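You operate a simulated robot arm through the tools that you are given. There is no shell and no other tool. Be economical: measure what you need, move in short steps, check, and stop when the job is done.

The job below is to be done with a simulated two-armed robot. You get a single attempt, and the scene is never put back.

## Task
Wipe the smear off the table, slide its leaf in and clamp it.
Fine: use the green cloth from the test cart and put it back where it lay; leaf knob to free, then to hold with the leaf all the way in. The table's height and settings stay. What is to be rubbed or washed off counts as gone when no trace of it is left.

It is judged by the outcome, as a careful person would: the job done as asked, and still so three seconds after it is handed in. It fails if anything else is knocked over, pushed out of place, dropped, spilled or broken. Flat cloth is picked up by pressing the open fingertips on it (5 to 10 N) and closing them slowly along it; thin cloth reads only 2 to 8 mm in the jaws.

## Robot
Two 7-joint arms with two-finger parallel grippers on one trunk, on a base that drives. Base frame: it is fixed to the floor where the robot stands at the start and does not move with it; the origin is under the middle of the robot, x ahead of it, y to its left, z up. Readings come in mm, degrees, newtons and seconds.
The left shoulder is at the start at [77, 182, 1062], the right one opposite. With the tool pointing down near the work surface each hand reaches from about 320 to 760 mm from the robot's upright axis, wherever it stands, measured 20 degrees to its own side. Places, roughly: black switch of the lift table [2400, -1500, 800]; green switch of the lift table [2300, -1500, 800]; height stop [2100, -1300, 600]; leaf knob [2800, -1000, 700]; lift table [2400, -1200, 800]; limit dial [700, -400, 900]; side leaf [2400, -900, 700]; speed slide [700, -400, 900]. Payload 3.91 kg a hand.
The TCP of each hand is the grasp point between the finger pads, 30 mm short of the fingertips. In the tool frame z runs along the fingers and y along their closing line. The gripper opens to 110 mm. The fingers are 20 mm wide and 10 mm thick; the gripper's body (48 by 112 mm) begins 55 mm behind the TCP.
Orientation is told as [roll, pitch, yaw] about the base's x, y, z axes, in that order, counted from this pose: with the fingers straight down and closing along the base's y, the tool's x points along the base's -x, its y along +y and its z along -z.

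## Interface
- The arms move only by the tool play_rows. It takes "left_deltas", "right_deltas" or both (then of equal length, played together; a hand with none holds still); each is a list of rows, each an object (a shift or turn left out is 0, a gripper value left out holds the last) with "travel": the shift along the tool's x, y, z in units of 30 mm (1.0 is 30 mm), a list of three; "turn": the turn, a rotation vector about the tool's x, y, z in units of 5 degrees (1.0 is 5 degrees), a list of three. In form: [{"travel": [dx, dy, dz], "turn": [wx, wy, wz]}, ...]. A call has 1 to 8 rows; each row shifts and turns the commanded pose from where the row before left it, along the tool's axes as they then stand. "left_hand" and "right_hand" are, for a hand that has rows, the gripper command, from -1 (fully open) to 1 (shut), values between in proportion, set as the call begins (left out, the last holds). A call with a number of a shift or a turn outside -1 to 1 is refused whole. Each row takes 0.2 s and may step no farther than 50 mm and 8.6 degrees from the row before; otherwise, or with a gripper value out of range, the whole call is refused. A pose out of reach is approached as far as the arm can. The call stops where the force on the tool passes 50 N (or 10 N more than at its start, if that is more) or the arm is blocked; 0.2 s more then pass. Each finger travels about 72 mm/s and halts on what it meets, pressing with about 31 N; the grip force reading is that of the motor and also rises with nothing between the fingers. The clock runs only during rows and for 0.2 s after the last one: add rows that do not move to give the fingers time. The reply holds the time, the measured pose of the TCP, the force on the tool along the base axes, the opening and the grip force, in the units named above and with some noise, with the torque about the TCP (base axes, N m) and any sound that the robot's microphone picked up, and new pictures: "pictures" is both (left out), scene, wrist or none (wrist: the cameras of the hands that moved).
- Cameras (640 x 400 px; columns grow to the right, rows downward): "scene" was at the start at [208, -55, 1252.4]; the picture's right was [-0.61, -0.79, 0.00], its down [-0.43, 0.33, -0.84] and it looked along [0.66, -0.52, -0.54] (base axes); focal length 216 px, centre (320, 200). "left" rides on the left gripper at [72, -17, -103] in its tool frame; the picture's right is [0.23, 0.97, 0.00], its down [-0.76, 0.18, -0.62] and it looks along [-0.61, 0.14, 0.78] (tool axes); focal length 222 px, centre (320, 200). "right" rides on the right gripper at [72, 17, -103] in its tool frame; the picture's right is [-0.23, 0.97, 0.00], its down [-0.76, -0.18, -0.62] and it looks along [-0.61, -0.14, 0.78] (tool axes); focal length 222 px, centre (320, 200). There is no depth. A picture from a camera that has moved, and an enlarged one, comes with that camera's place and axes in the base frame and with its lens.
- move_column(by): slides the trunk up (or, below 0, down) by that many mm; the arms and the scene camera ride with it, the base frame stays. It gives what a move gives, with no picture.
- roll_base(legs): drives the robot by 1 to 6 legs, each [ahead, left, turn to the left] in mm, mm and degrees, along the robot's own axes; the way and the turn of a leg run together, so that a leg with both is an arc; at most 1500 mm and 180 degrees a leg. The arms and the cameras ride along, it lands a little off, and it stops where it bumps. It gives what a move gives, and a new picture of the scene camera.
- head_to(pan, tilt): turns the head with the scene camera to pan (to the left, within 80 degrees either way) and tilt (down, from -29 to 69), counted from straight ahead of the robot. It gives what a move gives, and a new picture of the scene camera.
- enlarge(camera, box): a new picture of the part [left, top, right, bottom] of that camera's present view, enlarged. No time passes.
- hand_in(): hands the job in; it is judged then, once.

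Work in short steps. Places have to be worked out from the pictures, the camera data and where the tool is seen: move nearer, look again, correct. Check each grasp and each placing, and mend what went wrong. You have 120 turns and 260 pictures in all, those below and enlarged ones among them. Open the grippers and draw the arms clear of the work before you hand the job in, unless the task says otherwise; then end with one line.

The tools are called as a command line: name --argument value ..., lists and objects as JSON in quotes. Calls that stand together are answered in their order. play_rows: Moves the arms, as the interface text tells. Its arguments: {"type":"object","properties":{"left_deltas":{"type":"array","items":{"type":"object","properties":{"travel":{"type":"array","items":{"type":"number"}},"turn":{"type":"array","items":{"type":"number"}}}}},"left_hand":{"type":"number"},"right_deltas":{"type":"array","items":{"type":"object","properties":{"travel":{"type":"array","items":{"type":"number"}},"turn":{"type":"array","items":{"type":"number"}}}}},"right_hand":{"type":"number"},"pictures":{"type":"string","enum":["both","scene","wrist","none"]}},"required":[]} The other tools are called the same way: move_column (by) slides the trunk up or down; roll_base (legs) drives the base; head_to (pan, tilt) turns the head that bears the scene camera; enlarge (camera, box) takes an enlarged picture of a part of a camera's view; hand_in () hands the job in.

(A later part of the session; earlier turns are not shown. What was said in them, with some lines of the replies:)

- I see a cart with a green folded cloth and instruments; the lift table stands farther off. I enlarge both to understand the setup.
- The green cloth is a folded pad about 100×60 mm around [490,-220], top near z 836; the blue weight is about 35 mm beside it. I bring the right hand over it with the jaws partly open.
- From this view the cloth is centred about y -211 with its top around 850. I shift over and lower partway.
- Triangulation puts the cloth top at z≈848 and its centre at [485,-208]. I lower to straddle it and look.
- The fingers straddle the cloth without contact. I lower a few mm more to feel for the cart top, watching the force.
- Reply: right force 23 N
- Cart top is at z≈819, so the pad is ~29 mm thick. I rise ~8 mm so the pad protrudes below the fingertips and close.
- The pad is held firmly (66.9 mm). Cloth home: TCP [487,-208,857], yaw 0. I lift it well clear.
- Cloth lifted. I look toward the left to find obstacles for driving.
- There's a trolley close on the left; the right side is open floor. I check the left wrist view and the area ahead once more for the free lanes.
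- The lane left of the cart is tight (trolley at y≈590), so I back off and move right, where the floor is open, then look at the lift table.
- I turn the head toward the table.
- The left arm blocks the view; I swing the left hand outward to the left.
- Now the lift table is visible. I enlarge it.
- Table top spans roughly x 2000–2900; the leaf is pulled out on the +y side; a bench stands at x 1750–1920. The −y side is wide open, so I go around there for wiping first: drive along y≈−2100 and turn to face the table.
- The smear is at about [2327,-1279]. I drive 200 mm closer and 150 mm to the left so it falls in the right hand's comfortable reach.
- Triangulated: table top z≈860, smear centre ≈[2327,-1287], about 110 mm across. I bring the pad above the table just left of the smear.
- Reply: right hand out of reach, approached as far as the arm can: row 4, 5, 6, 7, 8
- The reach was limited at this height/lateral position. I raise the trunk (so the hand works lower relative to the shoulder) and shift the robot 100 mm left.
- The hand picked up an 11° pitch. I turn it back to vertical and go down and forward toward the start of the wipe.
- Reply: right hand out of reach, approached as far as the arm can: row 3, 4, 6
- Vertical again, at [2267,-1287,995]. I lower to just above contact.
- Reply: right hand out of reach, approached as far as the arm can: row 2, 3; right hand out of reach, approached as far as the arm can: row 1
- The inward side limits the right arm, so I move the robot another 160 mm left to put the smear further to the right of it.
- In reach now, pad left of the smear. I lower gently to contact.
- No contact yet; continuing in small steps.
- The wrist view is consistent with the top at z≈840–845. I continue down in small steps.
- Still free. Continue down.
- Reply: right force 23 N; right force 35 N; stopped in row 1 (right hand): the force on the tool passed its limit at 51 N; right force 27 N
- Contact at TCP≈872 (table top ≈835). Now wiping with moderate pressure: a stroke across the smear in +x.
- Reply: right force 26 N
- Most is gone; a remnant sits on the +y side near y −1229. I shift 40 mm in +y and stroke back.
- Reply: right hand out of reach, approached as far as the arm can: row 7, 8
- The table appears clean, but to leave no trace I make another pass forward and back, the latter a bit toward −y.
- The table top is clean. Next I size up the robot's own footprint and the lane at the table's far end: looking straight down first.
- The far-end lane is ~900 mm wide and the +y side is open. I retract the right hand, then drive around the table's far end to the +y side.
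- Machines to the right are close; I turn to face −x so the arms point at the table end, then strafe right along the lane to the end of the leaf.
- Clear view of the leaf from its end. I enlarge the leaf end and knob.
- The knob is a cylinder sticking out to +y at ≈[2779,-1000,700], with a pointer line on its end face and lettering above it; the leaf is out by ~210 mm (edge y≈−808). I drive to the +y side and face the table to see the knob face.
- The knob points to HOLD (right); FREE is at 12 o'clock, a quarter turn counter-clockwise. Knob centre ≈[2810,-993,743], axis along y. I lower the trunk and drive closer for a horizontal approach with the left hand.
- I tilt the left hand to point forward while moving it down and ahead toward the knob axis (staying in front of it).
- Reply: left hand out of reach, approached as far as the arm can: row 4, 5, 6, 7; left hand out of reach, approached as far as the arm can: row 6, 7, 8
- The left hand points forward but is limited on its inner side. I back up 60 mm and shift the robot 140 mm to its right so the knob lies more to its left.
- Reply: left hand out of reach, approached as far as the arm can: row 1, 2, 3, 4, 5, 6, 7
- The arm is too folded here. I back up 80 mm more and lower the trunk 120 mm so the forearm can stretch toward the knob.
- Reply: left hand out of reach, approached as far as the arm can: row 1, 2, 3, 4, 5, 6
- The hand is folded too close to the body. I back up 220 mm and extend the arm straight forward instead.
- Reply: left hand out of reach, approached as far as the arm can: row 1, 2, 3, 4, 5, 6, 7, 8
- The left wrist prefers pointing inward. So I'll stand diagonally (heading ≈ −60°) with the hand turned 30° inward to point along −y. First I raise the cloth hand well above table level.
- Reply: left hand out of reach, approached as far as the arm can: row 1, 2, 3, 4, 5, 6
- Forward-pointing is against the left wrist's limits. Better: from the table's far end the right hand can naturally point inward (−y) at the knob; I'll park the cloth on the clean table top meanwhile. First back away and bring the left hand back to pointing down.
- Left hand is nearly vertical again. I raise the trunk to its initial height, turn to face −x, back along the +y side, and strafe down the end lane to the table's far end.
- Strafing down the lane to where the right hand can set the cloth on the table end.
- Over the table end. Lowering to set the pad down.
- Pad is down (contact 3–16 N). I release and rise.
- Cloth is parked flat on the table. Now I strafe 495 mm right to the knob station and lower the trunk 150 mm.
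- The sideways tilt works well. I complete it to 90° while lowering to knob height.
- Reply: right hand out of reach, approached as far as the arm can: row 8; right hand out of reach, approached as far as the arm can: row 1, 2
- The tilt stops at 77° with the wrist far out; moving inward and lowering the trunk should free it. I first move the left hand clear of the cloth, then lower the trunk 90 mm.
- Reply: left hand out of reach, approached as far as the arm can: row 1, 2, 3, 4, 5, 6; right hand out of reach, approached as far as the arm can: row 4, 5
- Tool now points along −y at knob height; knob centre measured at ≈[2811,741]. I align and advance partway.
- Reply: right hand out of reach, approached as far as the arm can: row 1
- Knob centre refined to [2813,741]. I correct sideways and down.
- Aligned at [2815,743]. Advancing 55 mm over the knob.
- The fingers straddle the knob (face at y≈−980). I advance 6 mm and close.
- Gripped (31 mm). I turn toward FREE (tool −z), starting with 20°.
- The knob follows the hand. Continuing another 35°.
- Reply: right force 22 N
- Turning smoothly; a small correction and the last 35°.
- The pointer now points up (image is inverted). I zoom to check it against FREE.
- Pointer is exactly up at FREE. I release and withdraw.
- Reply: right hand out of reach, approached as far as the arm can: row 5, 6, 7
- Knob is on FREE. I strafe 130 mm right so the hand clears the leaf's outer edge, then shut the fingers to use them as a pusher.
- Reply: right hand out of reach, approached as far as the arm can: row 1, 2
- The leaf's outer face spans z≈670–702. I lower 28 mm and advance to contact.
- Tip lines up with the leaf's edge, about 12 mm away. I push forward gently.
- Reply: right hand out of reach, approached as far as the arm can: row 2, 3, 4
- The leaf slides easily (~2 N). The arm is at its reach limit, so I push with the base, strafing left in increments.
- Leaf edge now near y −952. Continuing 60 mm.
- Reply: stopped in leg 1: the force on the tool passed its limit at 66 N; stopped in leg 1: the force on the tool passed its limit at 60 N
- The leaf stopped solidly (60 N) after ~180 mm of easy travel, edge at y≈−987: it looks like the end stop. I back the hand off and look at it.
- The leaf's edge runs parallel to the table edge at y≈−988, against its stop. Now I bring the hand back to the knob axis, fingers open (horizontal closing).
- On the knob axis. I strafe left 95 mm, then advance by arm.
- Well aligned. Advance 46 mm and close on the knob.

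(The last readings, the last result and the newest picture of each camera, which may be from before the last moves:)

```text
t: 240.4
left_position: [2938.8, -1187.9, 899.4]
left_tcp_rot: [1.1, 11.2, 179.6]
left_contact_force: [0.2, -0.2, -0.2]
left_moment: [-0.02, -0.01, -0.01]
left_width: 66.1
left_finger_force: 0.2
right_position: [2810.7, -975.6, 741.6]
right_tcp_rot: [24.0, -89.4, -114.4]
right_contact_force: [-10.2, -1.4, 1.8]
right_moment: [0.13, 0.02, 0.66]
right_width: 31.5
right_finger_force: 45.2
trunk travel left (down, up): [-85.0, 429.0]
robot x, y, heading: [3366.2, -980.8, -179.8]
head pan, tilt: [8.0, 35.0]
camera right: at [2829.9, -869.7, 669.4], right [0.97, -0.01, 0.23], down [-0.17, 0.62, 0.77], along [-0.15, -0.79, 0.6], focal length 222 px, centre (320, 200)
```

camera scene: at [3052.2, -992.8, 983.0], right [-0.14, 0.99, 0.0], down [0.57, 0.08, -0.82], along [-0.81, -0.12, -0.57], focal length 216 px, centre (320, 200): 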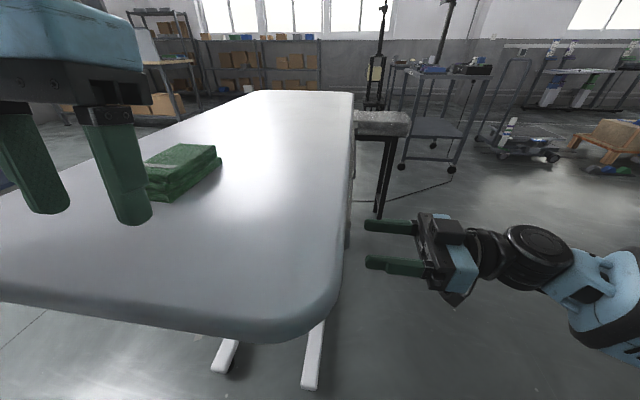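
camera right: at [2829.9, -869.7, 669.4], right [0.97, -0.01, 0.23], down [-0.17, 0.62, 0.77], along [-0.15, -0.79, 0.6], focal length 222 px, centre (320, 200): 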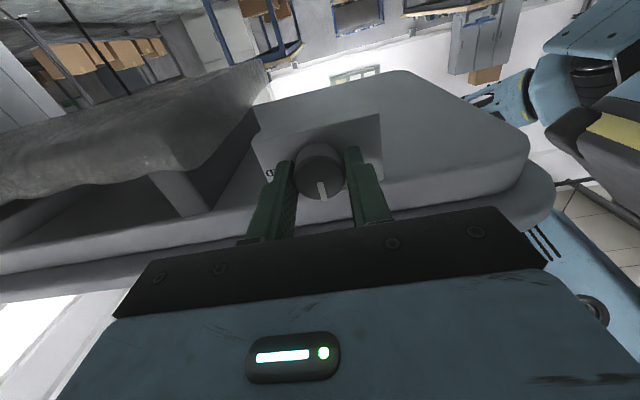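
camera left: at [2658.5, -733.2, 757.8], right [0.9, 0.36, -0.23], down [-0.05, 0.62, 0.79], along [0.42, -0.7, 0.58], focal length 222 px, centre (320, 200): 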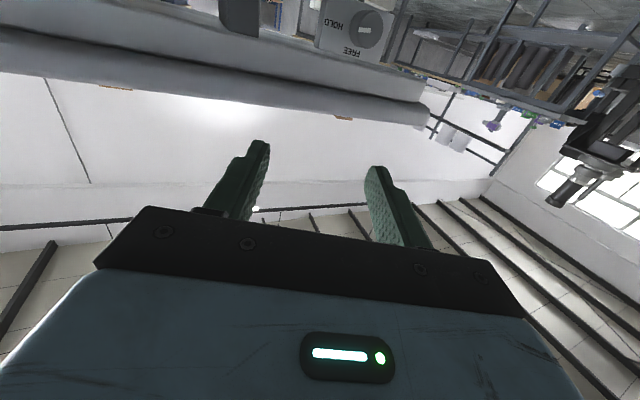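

Gripped. Turning back toward HOLD (+z), 90° in stages.

play_rows --right_deltas '[{"turn": [0, 0, 1]}, {"turn": [0, 0, 1]}, {"turn": [0, 0, 1]}, {"turn": [0, 0, 1]}, {"turn": [0, 0, 1]}, {"turn": [0, 0, 1]}, {"turn": [0, 0, 1]}, {"turn": [0, 0, 1]}]' --pictures "none"

play_rows --right_deltas '[{"turn": [0, 0, 1]}, {"turn": [0, 0, 1]}, {"turn": [0, 0, 1]}, {"turn": [0, 0, 1]}, {"turn": [0, 0, 1]}, {"turn": [0, 0, 1]}, {"turn": [0, 0, 1]}, {"turn": [0, 0, 1]}]' --pictures "none"

play_rows --right_deltas '[{"turn": [0, 0, 1]}, {"turn": [0, 0, 1]}]' --pictures "wrist"

enlarge --camera "right" --box '[240, 100, 400, 220]'

```text
t: 242.2
left_position: [2939.9, -1188.7, 900.2]
left_tcp_rot: [1.2, 11.2, 179.5]
left_contact_force: [0.0, 0.0, -0.5]
left_moment: [0.0, -0.02, 0.0]
left_width: 65.9
left_finger_force: 0.3
right_position: [2810.5, -974.8, 742.1]
right_tcp_rot: [89.4, -49.7, 179.9]
right_contact_force: [-20.2, -2.2, 15.3]
right_moment: [-0.57, 0.01, 0.81]
right_width: 31.7
right_finger_force: 44.9
trunk travel left (down, up): [-85.0, 429.0]
robot x, y, heading: [3364.0, -976.5, -179.7]
head pan, tilt: [8.0, 35.0]
```

```text
t: 244.0
left_position: [2940.3, -1188.2, 899.6]
left_tcp_rot: [1.2, 11.3, 179.6]
left_contact_force: [0.6, 0.2, 0.4]
left_moment: [0.04, -0.03, 0.0]
left_width: 65.8
left_finger_force: 0.1
right_position: [2809.5, -975.2, 740.2]
right_tcp_rot: [89.6, -9.7, 179.5]
right_contact_force: [-19.6, -0.9, 12.4]
right_moment: [-1.21, 0.13, 0.06]
right_width: 32.0
right_finger_force: 45.0
trunk travel left (down, up): [-85.0, 429.0]
robot x, y, heading: [3364.6, -982.8, -180.1]
head pan, tilt: [8.0, 35.0]
```

```text
t: 244.6
left_position: [2941.3, -1188.0, 901.2]
left_tcp_rot: [1.2, 11.1, 179.6]
left_contact_force: [0.1, 1.0, 0.9]
left_moment: [0.01, 0.0, -0.04]
left_width: 66.1
left_finger_force: 0.0
right_position: [2813.8, -974.6, 739.3]
right_tcp_rot: [89.6, 0.3, 179.8]
right_contact_force: [-4.4, 2.7, 8.7]
right_moment: [-1.14, 0.28, -0.54]
right_width: 31.3
right_finger_force: 45.2
trunk travel left (down, up): [-85.0, 429.0]
robot x, y, heading: [3365.4, -982.6, -180.1]
head pan, tilt: [8.0, 35.0]
camera right: at [2887.0, -870.6, 758.0], right [-0.23, -0.01, 0.97], down [-0.76, 0.63, -0.18], along [-0.61, -0.78, -0.15], focal length 222 px, centre (320, 200)
```

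right: 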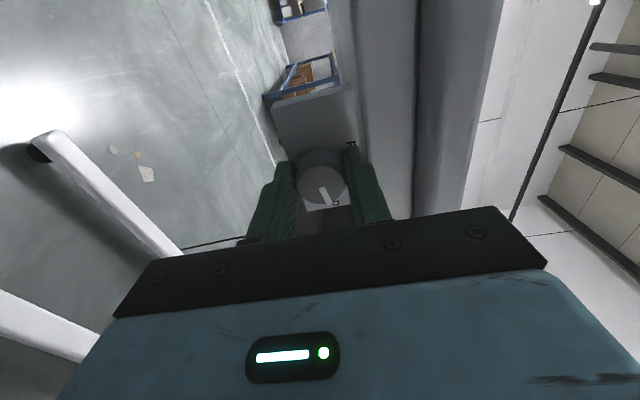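

```text
3.33 times, centred on (320, 160) of right
camera zoom: at [2887.0, -870.6, 758.0], right [-0.23, -0.01, 0.97], down [-0.76, 0.63, -0.18], along [-0.61, -0.78, -0.15], focal length 740 px, centre (320, 333)
```

zoom: 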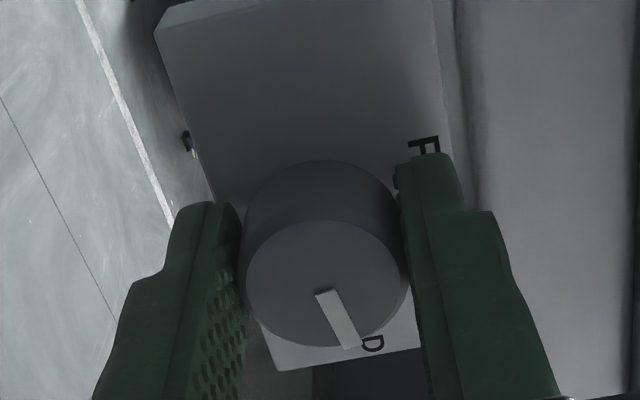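

The pointer is back where it was at HOLD (within ~1°). I add 2° to seat it, then release and withdraw.

play_rows --right_deltas '[{"turn": [0, 0, 0.4]}]' --pictures "none"

play_rows --right_deltas '[{"travel": [0, 0, 0]}, {"travel": [0, 0, 0]}, {"travel": [0, 0, -0.8]}, {"travel": [0, 0, -0.8]}, {"travel": [0, 0, -1]}]' --right_hand -0.2 --pictures "wrist"

enlarge --camera "right" --box '[200, 60, 440, 210]'

```text
t: 245.0
left_position: [2941.5, -1187.8, 900.0]
left_tcp_rot: [1.2, 11.2, 179.6]
left_contact_force: [0.0, 1.3, -0.4]
left_moment: [-0.02, -0.03, 0.02]
left_width: 65.8
left_finger_force: 0.0
right_position: [2813.8, -974.0, 740.3]
right_tcp_rot: [89.4, 2.3, 179.8]
right_contact_force: [0.9, 4.7, 5.0]
right_moment: [-1.16, 0.61, 0.25]
right_width: 31.3
right_finger_force: 45.3
trunk travel left (down, up): [-85.0, 429.0]
robot x, y, heading: [3368.1, -977.7, -180.0]
head pan, tilt: [8.0, 35.0]
```

```text
t: 246.2
left_position: [2942.1, -1188.3, 899.4]
left_tcp_rot: [1.2, 11.2, 179.6]
left_contact_force: [-0.8, 0.2, -0.6]
left_moment: [-0.01, 0.01, 0.0]
left_width: 66.1
left_finger_force: 0.0
right_position: [2812.6, -893.7, 742.8]
right_tcp_rot: [89.5, 2.2, 179.6]
right_contact_force: [0.4, -0.6, 0.3]
right_moment: [0.05, 0.02, 0.0]
right_width: 65.8
right_finger_force: 0.1
trunk travel left (down, up): [-85.0, 429.0]
robot x, y, heading: [3361.7, -980.7, -179.9]
head pan, tilt: [8.0, 35.0]
camera right: at [2885.7, -791.0, 762.2], right [-0.26, -0.01, 0.96], down [-0.75, 0.63, -0.2], along [-0.61, -0.78, -0.17], focal length 222 px, centre (320, 200)
```

right: 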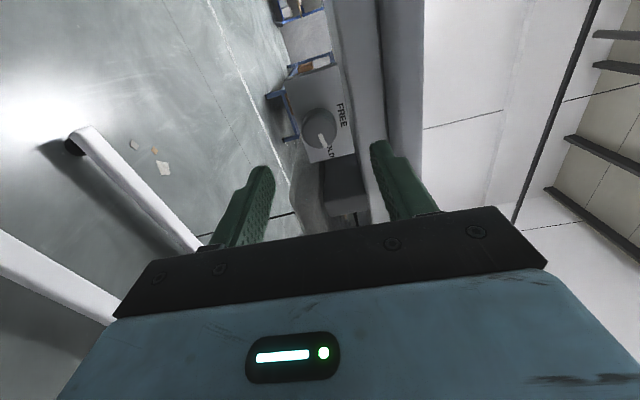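

```text
2.67 times, centred on (320, 135) of right
camera zoom: at [2885.7, -791.0, 762.2], right [-0.26, -0.01, 0.96], down [-0.75, 0.63, -0.2], along [-0.61, -0.78, -0.17], focal length 592 px, centre (320, 373)
```

zoom: 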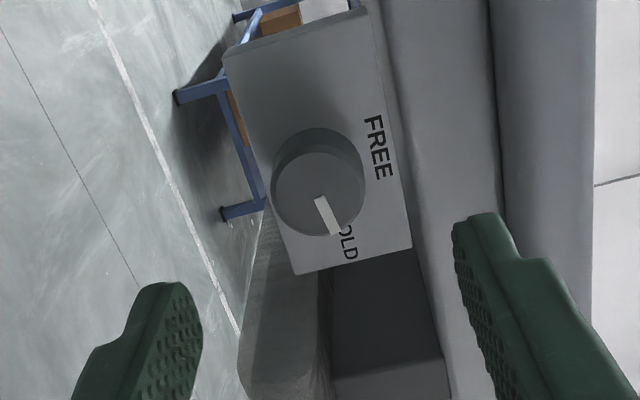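

HOLD is set and the leaf is in. Now I back the hand out, raise the trunk to its initial height, and turn the right hand back to pointing down.

roll_base --legs '[[0, -180, 0]]'

move_column --by 240

play_rows --right_deltas '[{"turn": [1, 0, 0]}, {"turn": [1, 0, 0]}, {"turn": [1, 0, 0]}, {"turn": [1, 0, 0]}, {"travel": [0, 0, -0.3], "turn": [1, 0, 0]}, {"travel": [0, 0, -0.3], "turn": [1, 0, 0]}, {"travel": [0, 0, -0.3], "turn": [1, 0, 0]}, {"travel": [0, 0, -0.3], "turn": [1, 0, 0]}]' --pictures "none"

play_rows --right_deltas '[{"turn": [1, 0, 0]}, {"turn": [1, 0, 0]}, {"turn": [1, 0, 0]}, {"turn": [1, 0, 0]}, {"turn": [1, 0, 0]}, {"turn": [1, 0, 0]}, {"turn": [1, 0, 0]}, {"turn": [1, 0, 0]}]' --pictures "scene"

```text
t: 248.4
left_position: [2940.1, -1009.2, 901.4]
left_tcp_rot: [1.2, 11.2, 179.4]
left_contact_force: [-0.3, -0.4, 0.1]
left_moment: [0.02, -0.01, -0.01]
left_width: 66.2
left_finger_force: 0.0
right_position: [2812.8, -714.4, 741.8]
right_tcp_rot: [89.5, 2.1, 179.4]
right_contact_force: [-0.7, -0.6, 0.1]
right_moment: [-0.01, 0.01, 0.01]
right_width: 66.0
right_finger_force: 0.0
trunk travel left (down, up): [-85.0, 429.0]
robot x, y, heading: [3363.8, -800.4, 180.3]
head pan, tilt: [8.0, 35.0]
camera scene: at [3051.9, -812.8, 983.0], right [-0.14, 0.99, 0.0], down [0.57, 0.08, -0.82], along [-0.81, -0.11, -0.57], focal length 216 px, centre (320, 200)
```

scene: 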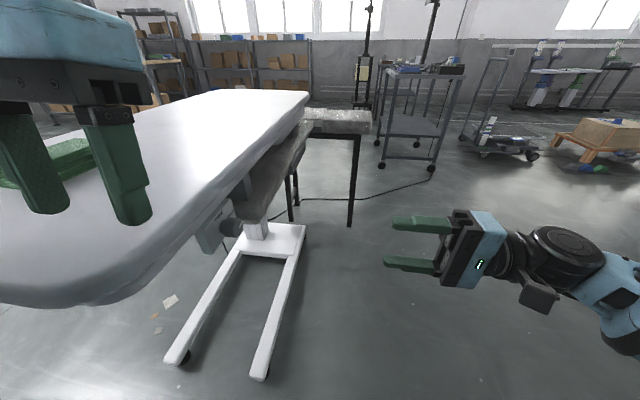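

```text
t: 250.9
left_position: [2940.6, -1008.5, 1139.9]
left_tcp_rot: [1.2, 11.2, 179.4]
left_contact_force: [0.2, -0.3, 0.2]
left_moment: [0.0, 0.0, 0.03]
left_width: 66.1
left_finger_force: 0.0
right_position: [2858.6, -715.2, 1080.3]
right_tcp_rot: [89.2, -10.0, 179.3]
right_contact_force: [-0.1, -0.3, 0.0]
right_moment: [-0.01, 0.02, 0.0]
right_width: 66.0
right_finger_force: 0.1
trunk travel left (down, up): [-325.0, 189.0]
robot x, y, heading: [3366.6, -801.3, 180.1]
head pan, tilt: [8.0, 35.0]
```

```text
t: 252.7
left_position: [2940.2, -1008.6, 1141.0]
left_tcp_rot: [1.2, 11.1, 179.3]
left_contact_force: [-1.2, -0.1, -0.6]
left_moment: [0.0, 0.01, 0.03]
left_width: 66.2
left_finger_force: 0.2
right_position: [2861.3, -684.3, 1096.3]
right_tcp_rot: [49.0, -9.9, 179.3]
right_contact_force: [0.5, 0.5, 0.8]
right_moment: [0.03, 0.01, -0.02]
right_width: 66.0
right_finger_force: 0.0
trunk travel left (down, up): [-325.0, 189.0]
robot x, y, heading: [3364.9, -801.0, 180.2]
head pan, tilt: [8.0, 35.0]
```

```text
t: 254.5
left_position: [2939.1, -1008.3, 1140.0]
left_tcp_rot: [1.2, 11.3, 179.4]
left_contact_force: [0.3, 0.5, -1.4]
left_moment: [-0.02, -0.03, 0.01]
left_width: 65.9
left_finger_force: 0.1
right_position: [2861.3, -682.6, 1099.1]
right_tcp_rot: [9.3, -10.0, 179.3]
right_contact_force: [-0.4, 0.4, 0.3]
right_moment: [0.03, -0.03, -0.01]
right_width: 66.1
right_finger_force: 0.0
trunk travel left (down, up): [-325.0, 189.0]
robot x, y, heading: [3368.6, -800.4, 179.9]
head pan, tilt: [8.0, 35.0]
camera scene: at [3136.6, -813.0, 1248.9], right [-0.14, 0.99, 0.0], down [0.57, 0.08, -0.82], along [-0.81, -0.11, -0.57], focal length 216 px, centre (320, 200)
```

scene: 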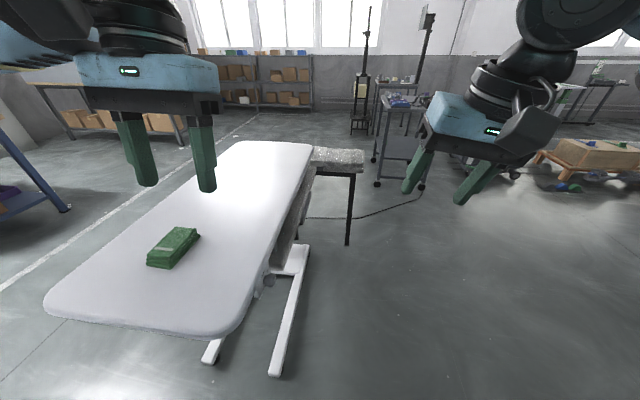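

I straighten both hands to vertical and strafe back toward the cloth.

play_rows --right_deltas '[{"turn": [0.93, 0, 0]}, {"turn": [0.93, 0, 0]}, {"turn": [0, 1, 0]}, {"turn": [0, 1, 0]}]' --left_deltas '[{"travel": [0.5, 0.5, 0], "turn": [0, -0.75, 0]}, {"travel": [0.5, 0.5, 0], "turn": [0, -0.75, 0]}, {"travel": [0, 0.5, 0], "turn": [0, -0.75, 0]}, {"travel": [0, 0.5, 0]}]' --right_hand -0.5 --pictures "none"

roll_base --legs '[[0, 668, 0]]'

```text
t: 255.5
left_position: [2969.9, -1069.3, 1147.6]
left_tcp_rot: [1.2, -0.1, 179.3]
left_contact_force: [0.3, 0.0, 1.4]
left_moment: [0.02, 0.01, 0.01]
left_width: 65.8
left_finger_force: 0.1
right_position: [2857.4, -620.8, 1107.1]
right_tcp_rot: [0.0, 0.0, 179.3]
right_contact_force: [0.4, 0.0, -0.7]
right_moment: [-0.01, 0.02, 0.0]
right_width: 82.7
right_finger_force: 0.1
right hand out of reach, approached as far as the arm can: row 1, 2, 3, 4
trunk travel left (down, up): [-325.0, 189.0]
robot x, y, heading: [3363.3, -802.8, 180.2]
head pan, tilt: [8.0, 35.0]
```

```text
t: 261.9
left_position: [2966.0, -1733.4, 1148.2]
left_tcp_rot: [1.2, 0.0, 178.8]
left_contact_force: [-0.2, 0.2, -0.2]
left_moment: [0.04, -0.03, -0.01]
left_width: 65.9
left_finger_force: 0.0
right_position: [2856.4, -1286.1, 1105.8]
right_tcp_rot: [-0.2, 0.0, 178.9]
right_contact_force: [-1.0, -0.2, -0.6]
right_moment: [-0.01, -0.02, 0.01]
right_width: 82.2
right_finger_force: 0.1
trunk travel left (down, up): [-325.0, 189.0]
robot x, y, heading: [3359.8, -1467.5, 179.5]
head pan, tilt: [8.0, 35.0]
camera scene: at [3134.8, -1479.6, 1249.1], right [-0.13, 0.99, 0.0], down [0.57, 0.08, -0.82], along [-0.81, -0.11, -0.57], focal length 216 px, centre (320, 200)
```

scene: 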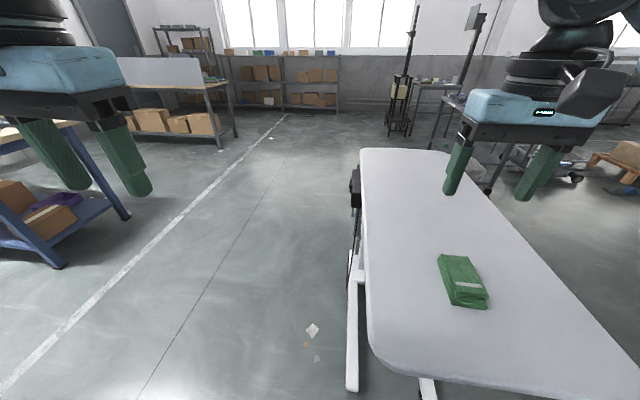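

I move above the cloth.

play_rows --right_deltas '[{"travel": [-0.18, -0.31, 0.8]}, {"travel": [-0.18, -0.31, 0.8]}, {"travel": [-0.18, -0.31, 0.8]}, {"travel": [-0.18, -0.31, 0.8]}, {"travel": [-0.18, -0.31, 0.8]}, {"travel": [-0.18, -0.31, 0.8]}, {"travel": [-0.18, -0.31, 0.8]}]' --pictures "both"

```text
t: 263.4
left_position: [2966.0, -1733.7, 1147.5]
left_tcp_rot: [1.2, 0.0, 178.7]
left_contact_force: [-0.2, 1.1, 0.2]
left_moment: [0.02, 0.03, 0.02]
left_width: 66.3
left_finger_force: 0.0
right_position: [2820.3, -1217.8, 939.3]
right_tcp_rot: [-0.1, 0.0, 178.9]
right_contact_force: [-0.7, 0.1, -0.5]
right_moment: [-0.03, -0.01, -0.02]
right_width: 82.4
right_finger_force: 0.1
trunk travel left (down, up): [-325.0, 189.0]
robot x, y, heading: [3360.6, -1465.9, 179.4]
head pan, tilt: [8.0, 35.0]
camera scene: at [3134.5, -1479.2, 1249.0], right [-0.13, 0.99, 0.0], down [0.57, 0.08, -0.82], along [-0.81, -0.11, -0.57], focal length 216 px, centre (320, 200)
camera right: at [2893.1, -1236.5, 1041.1], right [-0.24, -0.97, 0.0], down [-0.76, 0.19, 0.62], along [-0.6, 0.15, -0.78], focal length 222 px, centre (320, 200)
```

scene: 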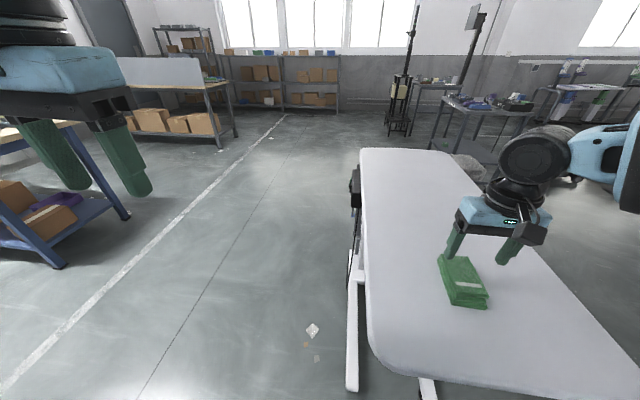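
right: 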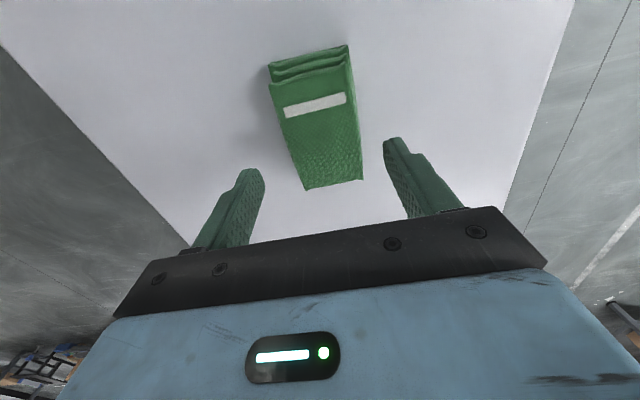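

Aligned with the parked pad. I lower and grip.

play_rows --right_deltas '[{"travel": [-0.07, 0.1, 0.8]}, {"travel": [0, 0, 0.8]}, {"travel": [0, 0, 0.7]}]' --pictures "none"

play_rows --right_deltas '[{"travel": [0, 0, 0]}, {"travel": [0, 0, 0]}, {"travel": [0, 0, 0]}]' --right_hand 1 --pictures "wrist"

```text
t: 264.2
left_position: [2966.8, -1734.1, 1146.9]
left_tcp_rot: [1.2, 0.0, 178.8]
left_contact_force: [-0.4, 0.3, 0.8]
left_moment: [0.02, -0.03, 0.0]
left_width: 65.8
left_finger_force: 0.1
right_position: [2817.0, -1222.1, 871.4]
right_tcp_rot: [-0.2, 0.0, 179.0]
right_contact_force: [-0.3, -0.3, 0.3]
right_moment: [0.01, -0.03, 0.03]
right_width: 82.6
right_finger_force: 0.0
trunk travel left (down, up): [-325.0, 189.0]
robot x, y, heading: [3361.5, -1469.3, 179.6]
head pan, tilt: [8.0, 35.0]
```

```text
t: 265.1
left_position: [2965.8, -1732.8, 1148.0]
left_tcp_rot: [1.2, 0.0, 178.9]
left_contact_force: [-0.6, 0.0, -0.2]
left_moment: [0.01, 0.0, 0.01]
left_width: 66.0
left_finger_force: 0.0
right_position: [2817.7, -1222.3, 870.3]
right_tcp_rot: [-0.1, 0.1, 179.0]
right_contact_force: [-0.3, -0.4, 0.4]
right_moment: [0.03, 0.01, 0.01]
right_width: 66.5
right_finger_force: 31.0
trunk travel left (down, up): [-325.0, 189.0]
robot x, y, heading: [3358.8, -1467.4, 179.5]
head pan, tilt: [8.0, 35.0]
camera right: at [2890.7, -1239.5, 972.5], right [-0.24, -0.97, 0.0], down [-0.76, 0.19, 0.62], along [-0.6, 0.15, -0.78], focal length 222 px, centre (320, 200)
```

right: 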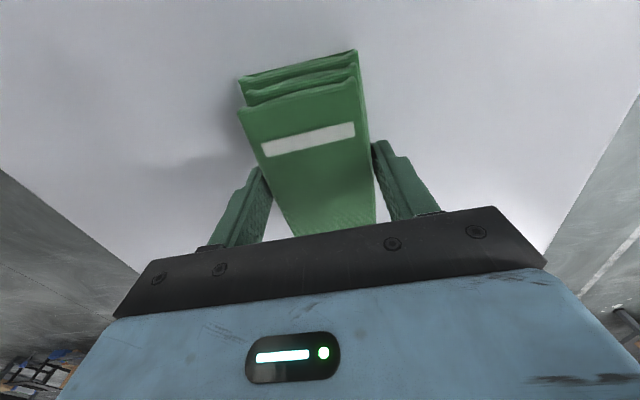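

Gripped again. I lift, retract and start the drive back along the same open lane.

play_rows --right_deltas '[{"travel": [0, 0, -0.7]}, {"travel": [0, 0, -1]}, {"travel": [0, 0, -1]}, {"travel": [0, 0, -1]}, {"travel": [0.5, 0, -1]}, {"travel": [0.7, 0, -1]}, {"travel": [0.7, -0.3, -1]}, {"travel": [0.7, -0.3, -0.5]}]' --pictures "none"

roll_base --legs '[[0, 560, 0.5], [1200, 0, 0], [1200, 0, 0], [1150, 0, 0]]'

enlarge --camera "right" --box '[100, 0, 540, 275]'

```text
t: 266.9
left_position: [2967.0, -1734.2, 1147.1]
left_tcp_rot: [1.2, -0.1, 178.8]
left_contact_force: [-0.3, 0.0, 0.9]
left_moment: [-0.02, 0.02, -0.02]
left_width: 66.1
left_finger_force: 0.1
right_position: [2894.1, -1206.2, 1087.4]
right_tcp_rot: [-0.1, 0.0, 179.1]
right_contact_force: [0.1, 0.5, 0.2]
right_moment: [0.01, 0.05, 0.0]
right_width: 66.7
right_finger_force: 30.7
trunk travel left (down, up): [-325.0, 189.0]
robot x, y, heading: [3361.8, -1468.4, 179.6]
head pan, tilt: [8.0, 35.0]
```

```text
t: 289.0
left_position: [-552.3, -2374.8, 1147.3]
left_tcp_rot: [1.2, 0.0, -178.7]
left_contact_force: [-0.4, 0.6, 0.0]
left_moment: [0.0, 0.01, -0.01]
left_width: 66.0
left_finger_force: 0.0
right_position: [-647.0, -1850.8, 1086.3]
right_tcp_rot: [-0.1, 0.1, -178.6]
right_contact_force: [-0.6, 0.5, -0.6]
right_moment: [0.0, -0.01, 0.0]
right_width: 66.7
right_finger_force: 31.1
trunk travel left (down, up): [-325.0, 189.0]
robot x, y, heading: [-166.4, -2087.2, -178.1]
head pan, tilt: [8.0, 35.0]
camera scene: at [-393.7, -2113.5, 1249.0], right [-0.17, 0.98, 0.0], down [0.56, 0.1, -0.82], along [-0.81, -0.14, -0.57], focal length 216 px, centre (320, 200)
```

scene: 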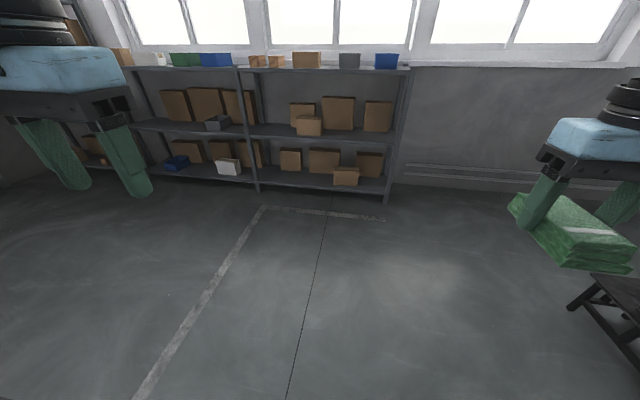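

```text
1.45 times, centred on (320, 138) of right
camera zoom: at [-571.9, -1864.9, 1189.3], right [-0.2, -0.98, 0.0], down [-0.77, 0.16, 0.62], along [-0.61, 0.13, -0.78], focal length 323 px, centre (320, 291)
```

zoom: 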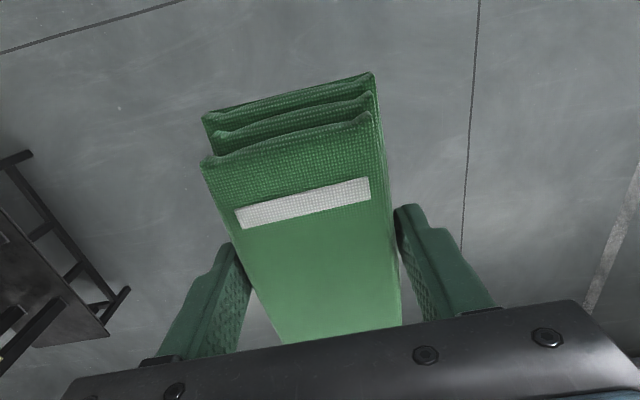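

Now turn to face +x and strafe left back toward the cart, staying at x≈−200.

roll_base --legs '[[0, 0, 178], [-35, 0, 0], [0, 1050, 0], [0, 1000, 0]]'

head_to --pan -20 --tilt 40

```text
t: 315.0
left_position: [198.4, 228.8, 1147.1]
left_tcp_rot: [1.1, 0.0, -1.2]
left_contact_force: [0.1, 0.4, -0.3]
left_moment: [0.02, 0.02, 0.02]
left_width: 66.0
left_finger_force: 0.2
right_position: [271.1, -299.0, 1086.9]
right_tcp_rot: [-0.1, 0.0, -1.0]
right_contact_force: [-0.3, -0.6, 0.2]
right_moment: [-0.02, 0.0, -0.02]
right_width: 66.7
right_finger_force: 30.8
trunk travel left (down, up): [-325.0, 189.0]
robot x, y, heading: [-198.9, -37.8, -0.6]
head pan, tilt: [8.0, 35.0]
camera scene: at [27.6, -25.9, 1249.1], right [0.13, -0.99, 0.0], down [-0.57, -0.08, -0.82], along [0.81, 0.11, -0.57], focal length 216 px, centre (320, 200)
```

scene: 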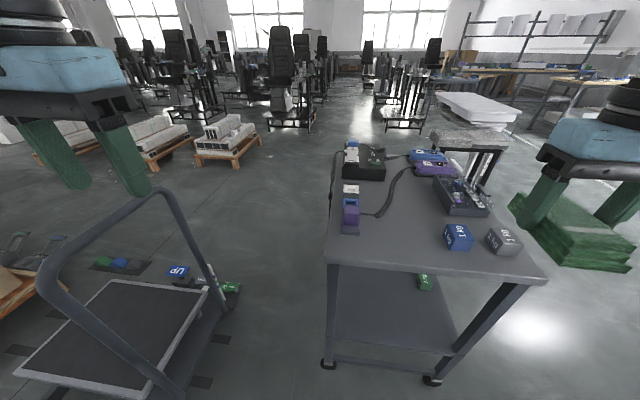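

```text
t: 315.9
left_position: [198.5, 228.6, 1146.6]
left_tcp_rot: [1.3, 0.0, -1.3]
left_contact_force: [-0.1, 0.0, 0.4]
left_moment: [0.01, 0.01, 0.01]
left_width: 66.0
left_finger_force: 0.0
right_position: [270.7, -298.8, 1087.2]
right_tcp_rot: [-0.1, 0.0, -1.1]
right_contact_force: [1.2, -0.4, -0.6]
right_moment: [0.01, 0.02, 0.01]
right_width: 66.9
right_finger_force: 31.1
trunk travel left (down, up): [-325.0, 189.0]
robot x, y, heading: [-199.3, -36.0, -0.6]
head pan, tilt: [-20.0, 40.0]
camera scene: at [20.0, -67.1, 1241.5], right [-0.35, -0.94, 0.0], down [-0.6, 0.22, -0.77], along [0.72, -0.27, -0.64], focal length 216 px, centre (320, 200)
```

scene: 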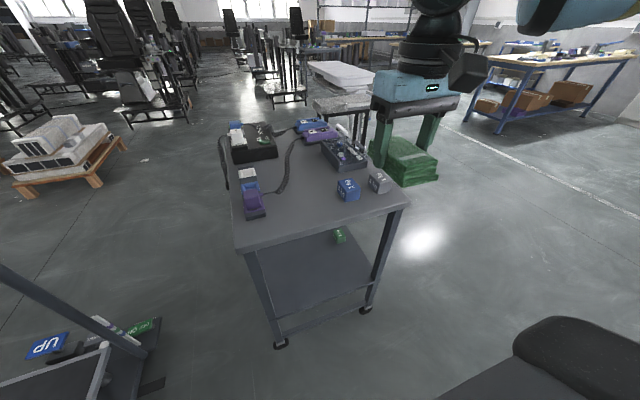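

The cart and treadmill are as before. I return to the starting spot.

roll_base --legs '[[200, 0, 0.6], [0, 36, 0]]'

play_rows --right_deltas '[{"travel": [0, 0.5, 0.5]}, {"travel": [0, 0.5, 0.5]}, {"travel": [0, 0.3, 0.5]}]' --pictures "both"

```text
t: 318.1
left_position: [393.2, 268.6, 1146.9]
left_tcp_rot: [1.0, 0.0, -0.7]
left_contact_force: [0.5, 0.2, -0.2]
left_moment: [0.0, 0.02, 0.02]
left_width: 65.9
left_finger_force: 0.1
right_position: [471.4, -258.9, 1086.6]
right_tcp_rot: [-0.1, 0.0, -0.5]
right_contact_force: [-0.9, 0.2, -0.7]
right_moment: [-0.02, 0.01, 0.0]
right_width: 67.0
right_finger_force: 31.0
trunk travel left (down, up): [-325.0, 189.0]
robot x, y, heading: [-1.7, 3.3, 0.4]
head pan, tilt: [-20.0, 40.0]
camera scene: at [218.2, -29.5, 1241.5], right [-0.34, -0.94, 0.0], down [-0.6, 0.22, -0.77], along [0.72, -0.26, -0.64], focal length 216 px, centre (320, 200)
```

scene: 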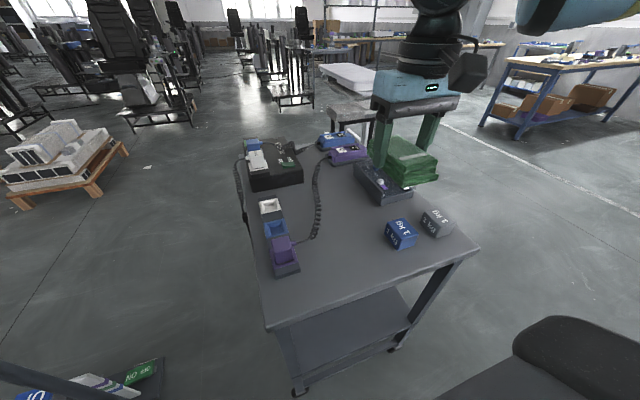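

```text
t: 318.9
left_position: [394.6, 266.7, 1146.7]
left_tcp_rot: [1.1, 0.1, -0.7]
left_contact_force: [-0.4, 0.7, 0.5]
left_moment: [0.0, -0.01, 0.0]
left_width: 66.1
left_finger_force: 0.0
right_position: [471.2, -219.7, 1041.0]
right_tcp_rot: [0.0, 0.0, -0.4]
right_contact_force: [0.3, 0.2, -0.5]
right_moment: [0.01, -0.03, 0.01]
right_width: 67.1
right_finger_force: 31.5
trunk travel left (down, up): [-325.0, 189.0]
robot x, y, heading: [-1.6, -0.5, 0.1]
head pan, tilt: [-20.0, 40.0]
camera scene: at [218.3, -30.0, 1241.4], right [-0.34, -0.94, 0.0], down [-0.6, 0.22, -0.77], along [0.72, -0.26, -0.64], focal length 216 px, centre (320, 200)
camera right: at [400.5, -201.2, 1144.4], right [0.24, 0.97, 0.0], down [0.76, -0.18, 0.62], along [0.61, -0.15, -0.78], focal length 222 px, centre (320, 200)
```

scene: 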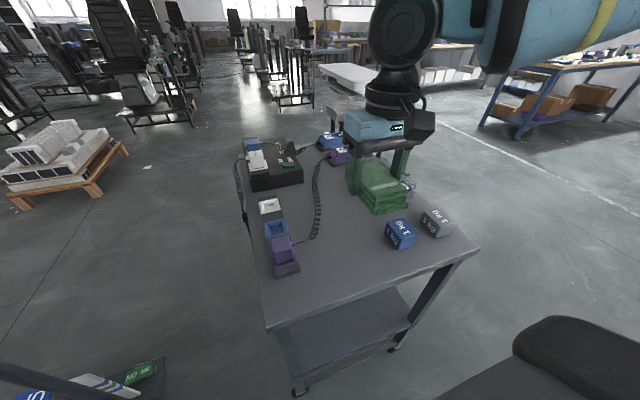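
right: 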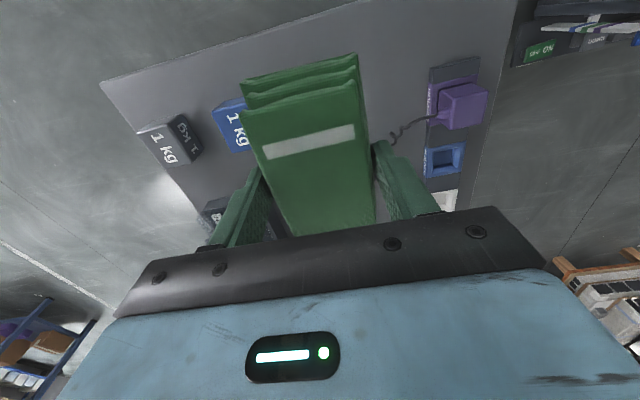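

Back in place. I move over the cloth's home [486,-208] and lower partway.

play_rows --right_deltas '[{"travel": [-0.25, 0.2, 0.9]}, {"travel": [-0.25, 0.2, 0.9]}, {"travel": [0, 0, 0.9]}, {"travel": [0, 0, 0.9]}, {"travel": [0, 0, 0.9]}, {"travel": [0, 0, 0.8]}]' --pictures "wrist"

```text
t: 320.3
left_position: [395.1, 267.7, 1146.8]
left_tcp_rot: [1.1, 0.1, -0.7]
left_contact_force: [0.6, 0.5, 0.6]
left_moment: [0.01, 0.03, 0.03]
left_width: 65.9
left_finger_force: 0.0
right_position: [486.6, -206.3, 881.9]
right_tcp_rot: [0.0, 0.0, -0.5]
right_contact_force: [0.4, -0.1, -0.6]
right_moment: [0.02, -0.01, -0.02]
right_width: 66.9
right_finger_force: 30.9
trunk travel left (down, up): [-325.0, 189.0]
robot x, y, heading: [1.6, -1.9, -0.1]
head pan, tilt: [-20.0, 40.0]
camera right: at [415.1, -188.7, 985.1], right [0.24, 0.97, 0.0], down [0.76, -0.18, 0.62], along [0.61, -0.15, -0.78], focal length 222 px, centre (320, 200)
```

right: 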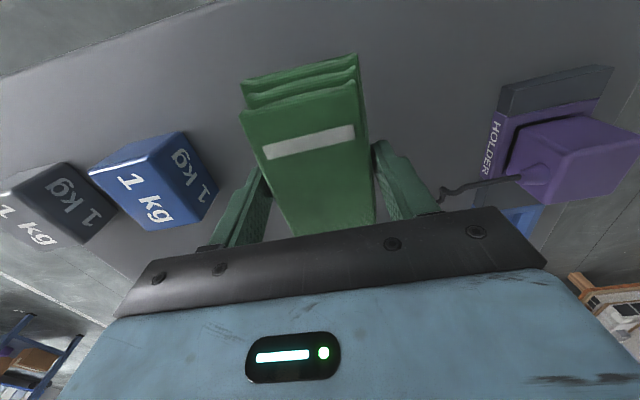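

Good. Nudge y by −1.5 mm and lower to contact (expected TCP ≈855).

play_rows --right_deltas '[{"travel": [0, -0.05, 0.4], "turn": [0, 0, -0.1]}, {"travel": [0, 0, 0.3]}]' --pictures "none"

play_rows --right_deltas '[{"travel": [0, 0, 0.1]}]' --pictures "none"

play_rows --right_deltas '[{"travel": [0, 0, 0.08]}]' --pictures "none"

```text
t: 320.9
left_position: [394.2, 268.4, 1147.2]
left_tcp_rot: [1.1, -0.1, -0.7]
left_contact_force: [0.0, 0.7, 0.3]
left_moment: [0.0, 0.01, -0.01]
left_width: 66.1
left_finger_force: 0.1
right_position: [484.9, -209.9, 861.6]
right_tcp_rot: [-0.1, 0.0, 0.2]
right_contact_force: [0.1, 0.9, -0.6]
right_moment: [0.03, -0.04, 0.03]
right_width: 66.9
right_finger_force: 30.8
trunk travel left (down, up): [-325.0, 189.0]
robot x, y, heading: [-2.0, -0.8, 0.2]
head pan, tilt: [-20.0, 40.0]
```

```text
t: 321.3
left_position: [394.2, 266.1, 1146.8]
left_tcp_rot: [1.2, 0.0, -0.7]
left_contact_force: [0.0, -0.1, -0.1]
left_moment: [0.01, -0.01, -0.01]
left_width: 65.8
left_finger_force: 0.0
right_position: [485.4, -211.1, 858.3]
right_tcp_rot: [-0.1, -0.1, -0.1]
right_contact_force: [0.3, 0.9, -0.5]
right_moment: [-0.01, 0.0, 0.0]
right_width: 66.8
right_finger_force: 31.4
trunk travel left (down, up): [-325.0, 189.0]
robot x, y, heading: [2.0, 1.4, -0.1]
head pan, tilt: [-20.0, 40.0]
```

```text
t: 321.7
left_position: [394.1, 268.1, 1146.9]
left_tcp_rot: [1.3, -0.1, -0.6]
left_contact_force: [-0.4, -0.5, 0.5]
left_moment: [0.04, -0.01, -0.01]
left_width: 66.0
left_finger_force: 0.1
right_position: [487.1, -212.0, 855.2]
right_tcp_rot: [0.0, 0.0, 0.0]
right_contact_force: [-0.2, 0.0, -0.4]
right_moment: [-0.01, -0.02, -0.02]
right_width: 67.1
right_finger_force: 31.3
trunk travel left (down, up): [-325.0, 189.0]
robot x, y, heading: [1.3, -0.5, -0.1]
head pan, tilt: [-20.0, 40.0]
```

play_rows --right_deltas '[{"travel": [0, 0.08, 0.03]}]' --pictures "none"

play_rows --right_deltas '[{"travel": [0, 0, 0.05]}]' --pictures "none"

play_rows --right_deltas '[{"travel": [0, 0, 0.05]}]' --pictures "wrist"

```text
t: 322.1
left_position: [394.1, 267.3, 1147.3]
left_tcp_rot: [1.2, 0.0, -0.7]
left_contact_force: [-0.5, -1.0, -0.3]
left_moment: [0.0, 0.01, 0.05]
left_width: 65.9
left_finger_force: 0.0
right_position: [485.1, -208.1, 854.8]
right_tcp_rot: [0.0, -0.1, 0.0]
right_contact_force: [-0.6, -1.7, 3.1]
right_moment: [0.05, 0.25, 0.05]
right_width: 66.7
right_finger_force: 30.5
trunk travel left (down, up): [-325.0, 189.0]
robot x, y, heading: [-1.0, -0.2, 0.3]
head pan, tilt: [-20.0, 40.0]
```

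```text
t: 322.5
left_position: [392.9, 267.2, 1148.1]
left_tcp_rot: [1.2, -0.2, -0.7]
left_contact_force: [0.1, -0.1, 0.1]
left_moment: [0.03, 0.03, 0.01]
left_width: 66.1
left_finger_force: 0.0
right_position: [486.1, -207.6, 855.0]
right_tcp_rot: [0.0, -0.2, 0.0]
right_contact_force: [-0.2, -4.6, 18.2]
right_moment: [0.01, 0.83, 0.14]
right_width: 67.0
right_finger_force: 31.1
trunk travel left (down, up): [-325.0, 189.0]
robot x, y, heading: [1.5, -2.7, -0.2]
head pan, tilt: [-20.0, 40.0]
```

```text
t: 322.9
left_position: [391.9, 267.7, 1148.3]
left_tcp_rot: [1.1, -0.1, -0.6]
left_contact_force: [0.2, -0.1, 0.6]
left_moment: [0.0, 0.0, -0.03]
left_width: 66.0
left_finger_force: 0.1
right_position: [486.2, -207.7, 854.5]
right_tcp_rot: [0.0, -0.4, 0.0]
right_contact_force: [-0.7, -6.9, 32.4]
right_moment: [-0.26, 0.4, 0.0]
right_width: 67.0
right_finger_force: 31.1
trunk travel left (down, up): [-325.0, 189.0]
robot x, y, heading: [1.4, 2.0, 0.1]
head pan, tilt: [-20.0, 40.0]
camera right: at [414.2, -189.5, 957.1], right [0.23, 0.97, 0.0], down [0.76, -0.18, 0.63], along [0.61, -0.14, -0.78], focal length 222 px, centre (320, 200)
```

right: 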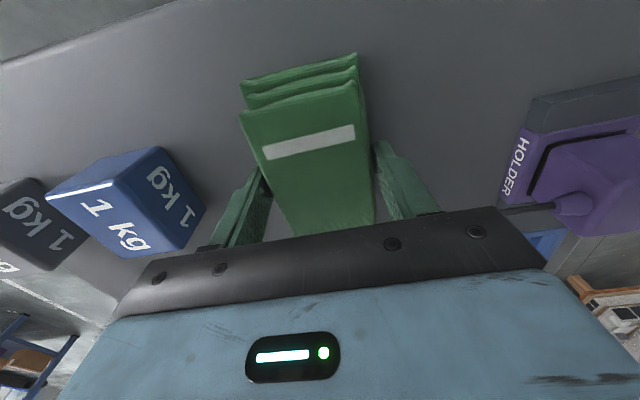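

The pad is on the cart at its home. I ease off, open, and rise.

play_rows --right_deltas '[{"travel": [0, 0, -0.06]}]' --pictures "none"

play_rows --right_deltas '[{"travel": [0, 0, 0]}, {"travel": [0, 0, 0]}]' --right_hand -0.5 --pictures "none"

play_rows --right_deltas '[{"travel": [0, 0, -0.4]}, {"travel": [0, 0, -0.9]}, {"travel": [0, 0, -1]}, {"travel": [0, 0, -1]}, {"travel": [0, 0, -1]}, {"travel": [0.4, -0.6, -1]}, {"travel": [0.4, -0.9, -1]}, {"travel": [0.4, -0.9, -1]}]' --pictures "both"

```text
t: 323.3
left_position: [393.1, 267.7, 1146.7]
left_tcp_rot: [1.2, -0.1, -0.7]
left_contact_force: [-0.1, 0.2, 0.4]
left_moment: [0.0, -0.03, -0.03]
left_width: 66.3
left_finger_force: 0.0
right_position: [486.0, -207.0, 853.6]
right_tcp_rot: [0.0, -0.3, 0.0]
right_contact_force: [2.9, -3.2, 20.9]
right_moment: [-0.22, -0.77, -0.11]
right_width: 67.1
right_finger_force: 31.6
trunk travel left (down, up): [-325.0, 189.0]
robot x, y, heading: [3.0, -1.1, 0.4]
head pan, tilt: [-20.0, 40.0]
```

```text
t: 323.9
left_position: [392.5, 267.5, 1147.0]
left_tcp_rot: [1.3, 0.1, -0.7]
left_contact_force: [0.1, -0.1, 0.3]
left_moment: [0.01, 0.0, -0.02]
left_width: 66.1
left_finger_force: 0.0
right_position: [484.4, -206.8, 853.6]
right_tcp_rot: [-0.1, 0.0, 0.0]
right_contact_force: [0.5, 0.2, -0.2]
right_moment: [-0.02, 0.03, -0.04]
right_width: 82.6
right_finger_force: 0.1
trunk travel left (down, up): [-325.0, 189.0]
robot x, y, heading: [-1.0, -0.1, 0.2]
head pan, tilt: [-20.0, 40.0]
```

```text
t: 325.7
left_position: [393.0, 267.5, 1147.6]
left_tcp_rot: [1.1, -0.2, -0.7]
left_contact_force: [-0.6, -0.3, -0.2]
left_moment: [-0.01, 0.01, 0.03]
left_width: 66.0
left_finger_force: 0.1
right_position: [448.9, -279.8, 1073.6]
right_tcp_rot: [0.0, 0.0, 0.1]
right_contact_force: [-0.1, -0.6, -0.6]
right_moment: [0.02, 0.0, -0.04]
right_width: 82.4
right_finger_force: 0.0
trunk travel left (down, up): [-325.0, 189.0]
robot x, y, heading: [3.6, -1.3, -0.0]
head pan, tilt: [-20.0, 40.0]
camera scene: at [217.2, -30.4, 1241.6], right [-0.34, -0.94, 0.0], down [-0.6, 0.22, -0.77], along [0.72, -0.26, -0.64], focal length 216 px, centre (320, 200)
camera right: at [377.0, -261.2, 1176.8], right [0.23, 0.97, 0.0], down [0.76, -0.18, 0.62], along [0.61, -0.14, -0.78], focal length 222 px, centre (320, 200)
```

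scene: 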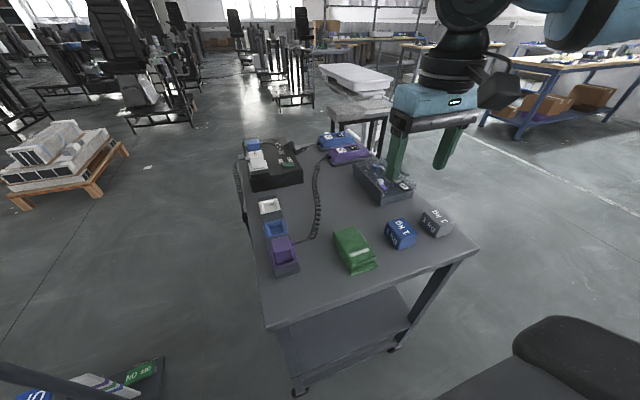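
right: 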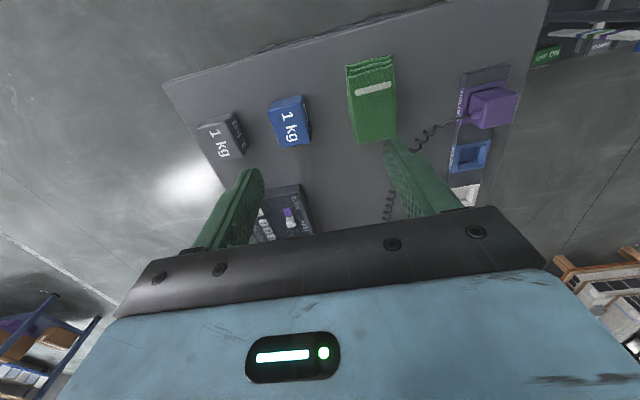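

The cloth lies flat. I move the right hand aside, open both grippers, and compare with the starting view.

play_rows --right_deltas '[{"travel": [0.4, -1, -0.2]}, {"travel": [0.4, -1, -0.2]}, {"travel": [0.4, -1, -0.2]}, {"travel": [0.4, -1, -0.2]}, {"travel": [0.4, -1, -0.2]}, {"travel": [0.3, -1, -0.2]}]' --left_deltas '[{"travel": [0, 0, 0]}, {"travel": [0, 0, 0]}, {"travel": [0, 0, 0]}, {"travel": [0, 0, 0]}, {"travel": [0, 0, 0]}, {"travel": [0, 0, 0]}]' --right_hand -1 --left_hand -1 --pictures "none"

head_to --pan -37.8 --tilt 32.8

enlarge --camera "scene" --box '[150, 160, 410, 322]'

enlarge --camera "scene" --box '[200, 80, 360, 180]'

```text
t: 327.1
left_position: [393.2, 268.3, 1148.0]
left_tcp_rot: [1.2, 0.0, -0.7]
left_contact_force: [-0.4, 0.5, -0.5]
left_moment: [0.02, -0.01, -0.03]
left_width: 109.8
left_finger_force: 0.0
right_position: [379.8, -461.5, 1108.1]
right_tcp_rot: [0.0, 0.0, 0.0]
right_contact_force: [0.0, -0.5, -0.8]
right_moment: [0.02, 0.01, 0.0]
right_width: 109.9
right_finger_force: 0.0
trunk travel left (down, up): [-325.0, 189.0]
robot x, y, heading: [-2.6, 0.6, 0.0]
head pan, tilt: [-20.0, 40.0]
```

```text
t: 327.9
left_position: [392.9, 267.8, 1146.4]
left_tcp_rot: [1.2, 0.0, -0.7]
left_contact_force: [-0.2, -0.6, 0.0]
left_moment: [0.05, -0.02, 0.02]
left_width: 110.0
left_finger_force: 0.1
right_position: [380.9, -459.6, 1110.2]
right_tcp_rot: [0.1, 0.0, -0.1]
right_contact_force: [0.6, 0.6, -0.3]
right_moment: [0.0, -0.02, 0.01]
right_width: 109.9
right_finger_force: 0.1
trunk travel left (down, up): [-325.0, 189.0]
robot x, y, heading: [-1.8, -2.2, 0.1]
head pan, tilt: [-37.8, 32.8]
camera scene: at [208.7, -55.6, 1252.4], right [-0.61, -0.79, 0.0], down [-0.43, 0.33, -0.84], along [0.67, -0.51, -0.54], focal length 216 px, centre (320, 200)
```

scene: 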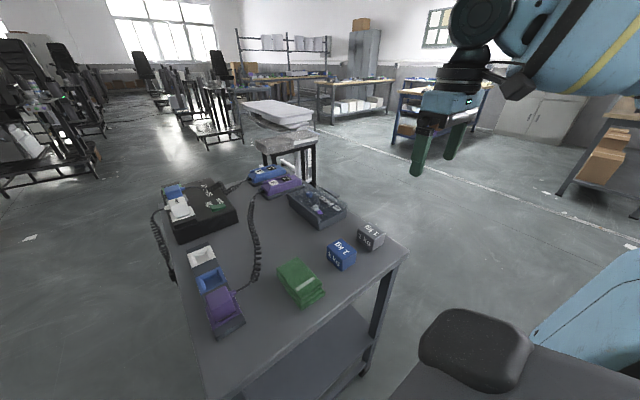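

```text
2.46 times, centred on (280, 241) of scene
camera zoom: at [208.7, -55.6, 1252.4], right [-0.61, -0.79, 0.0], down [-0.43, 0.33, -0.84], along [0.67, -0.51, -0.54], focal length 531 px, centre (418, 99)
```

zoom: 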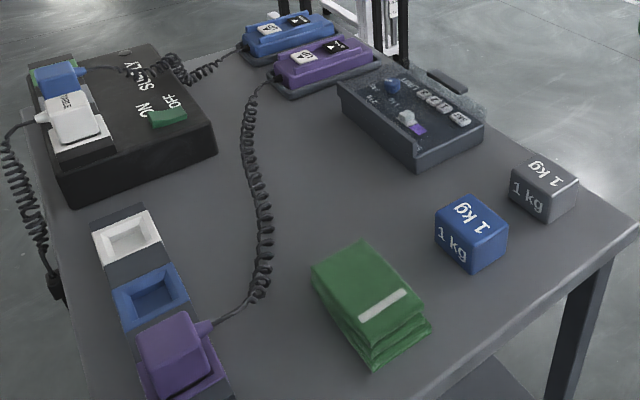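

```text
4.00 times, centred on (280, 130) of scene
camera zoom: at [208.7, -55.6, 1252.4], right [-0.61, -0.79, 0.0], down [-0.43, 0.33, -0.84], along [0.67, -0.51, -0.54], focal length 864 px, centre (480, 480)
```

zoom: 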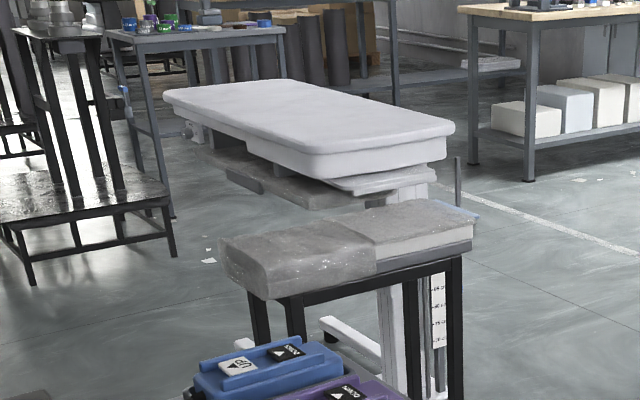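

The cloth is back where it lay, the cart items are unmoved, the table top is clean, and the leaf is in with the knob on HOLD. Both grippers are open and clear, so I hand in.

hand_in

```text
The job is handed in.
```

The smear is wiped off with no trace visible in the pictures. The leaf is pushed in to its stop and clamped with the knob on HOLD, and the green cloth is back in its place on the test cart.
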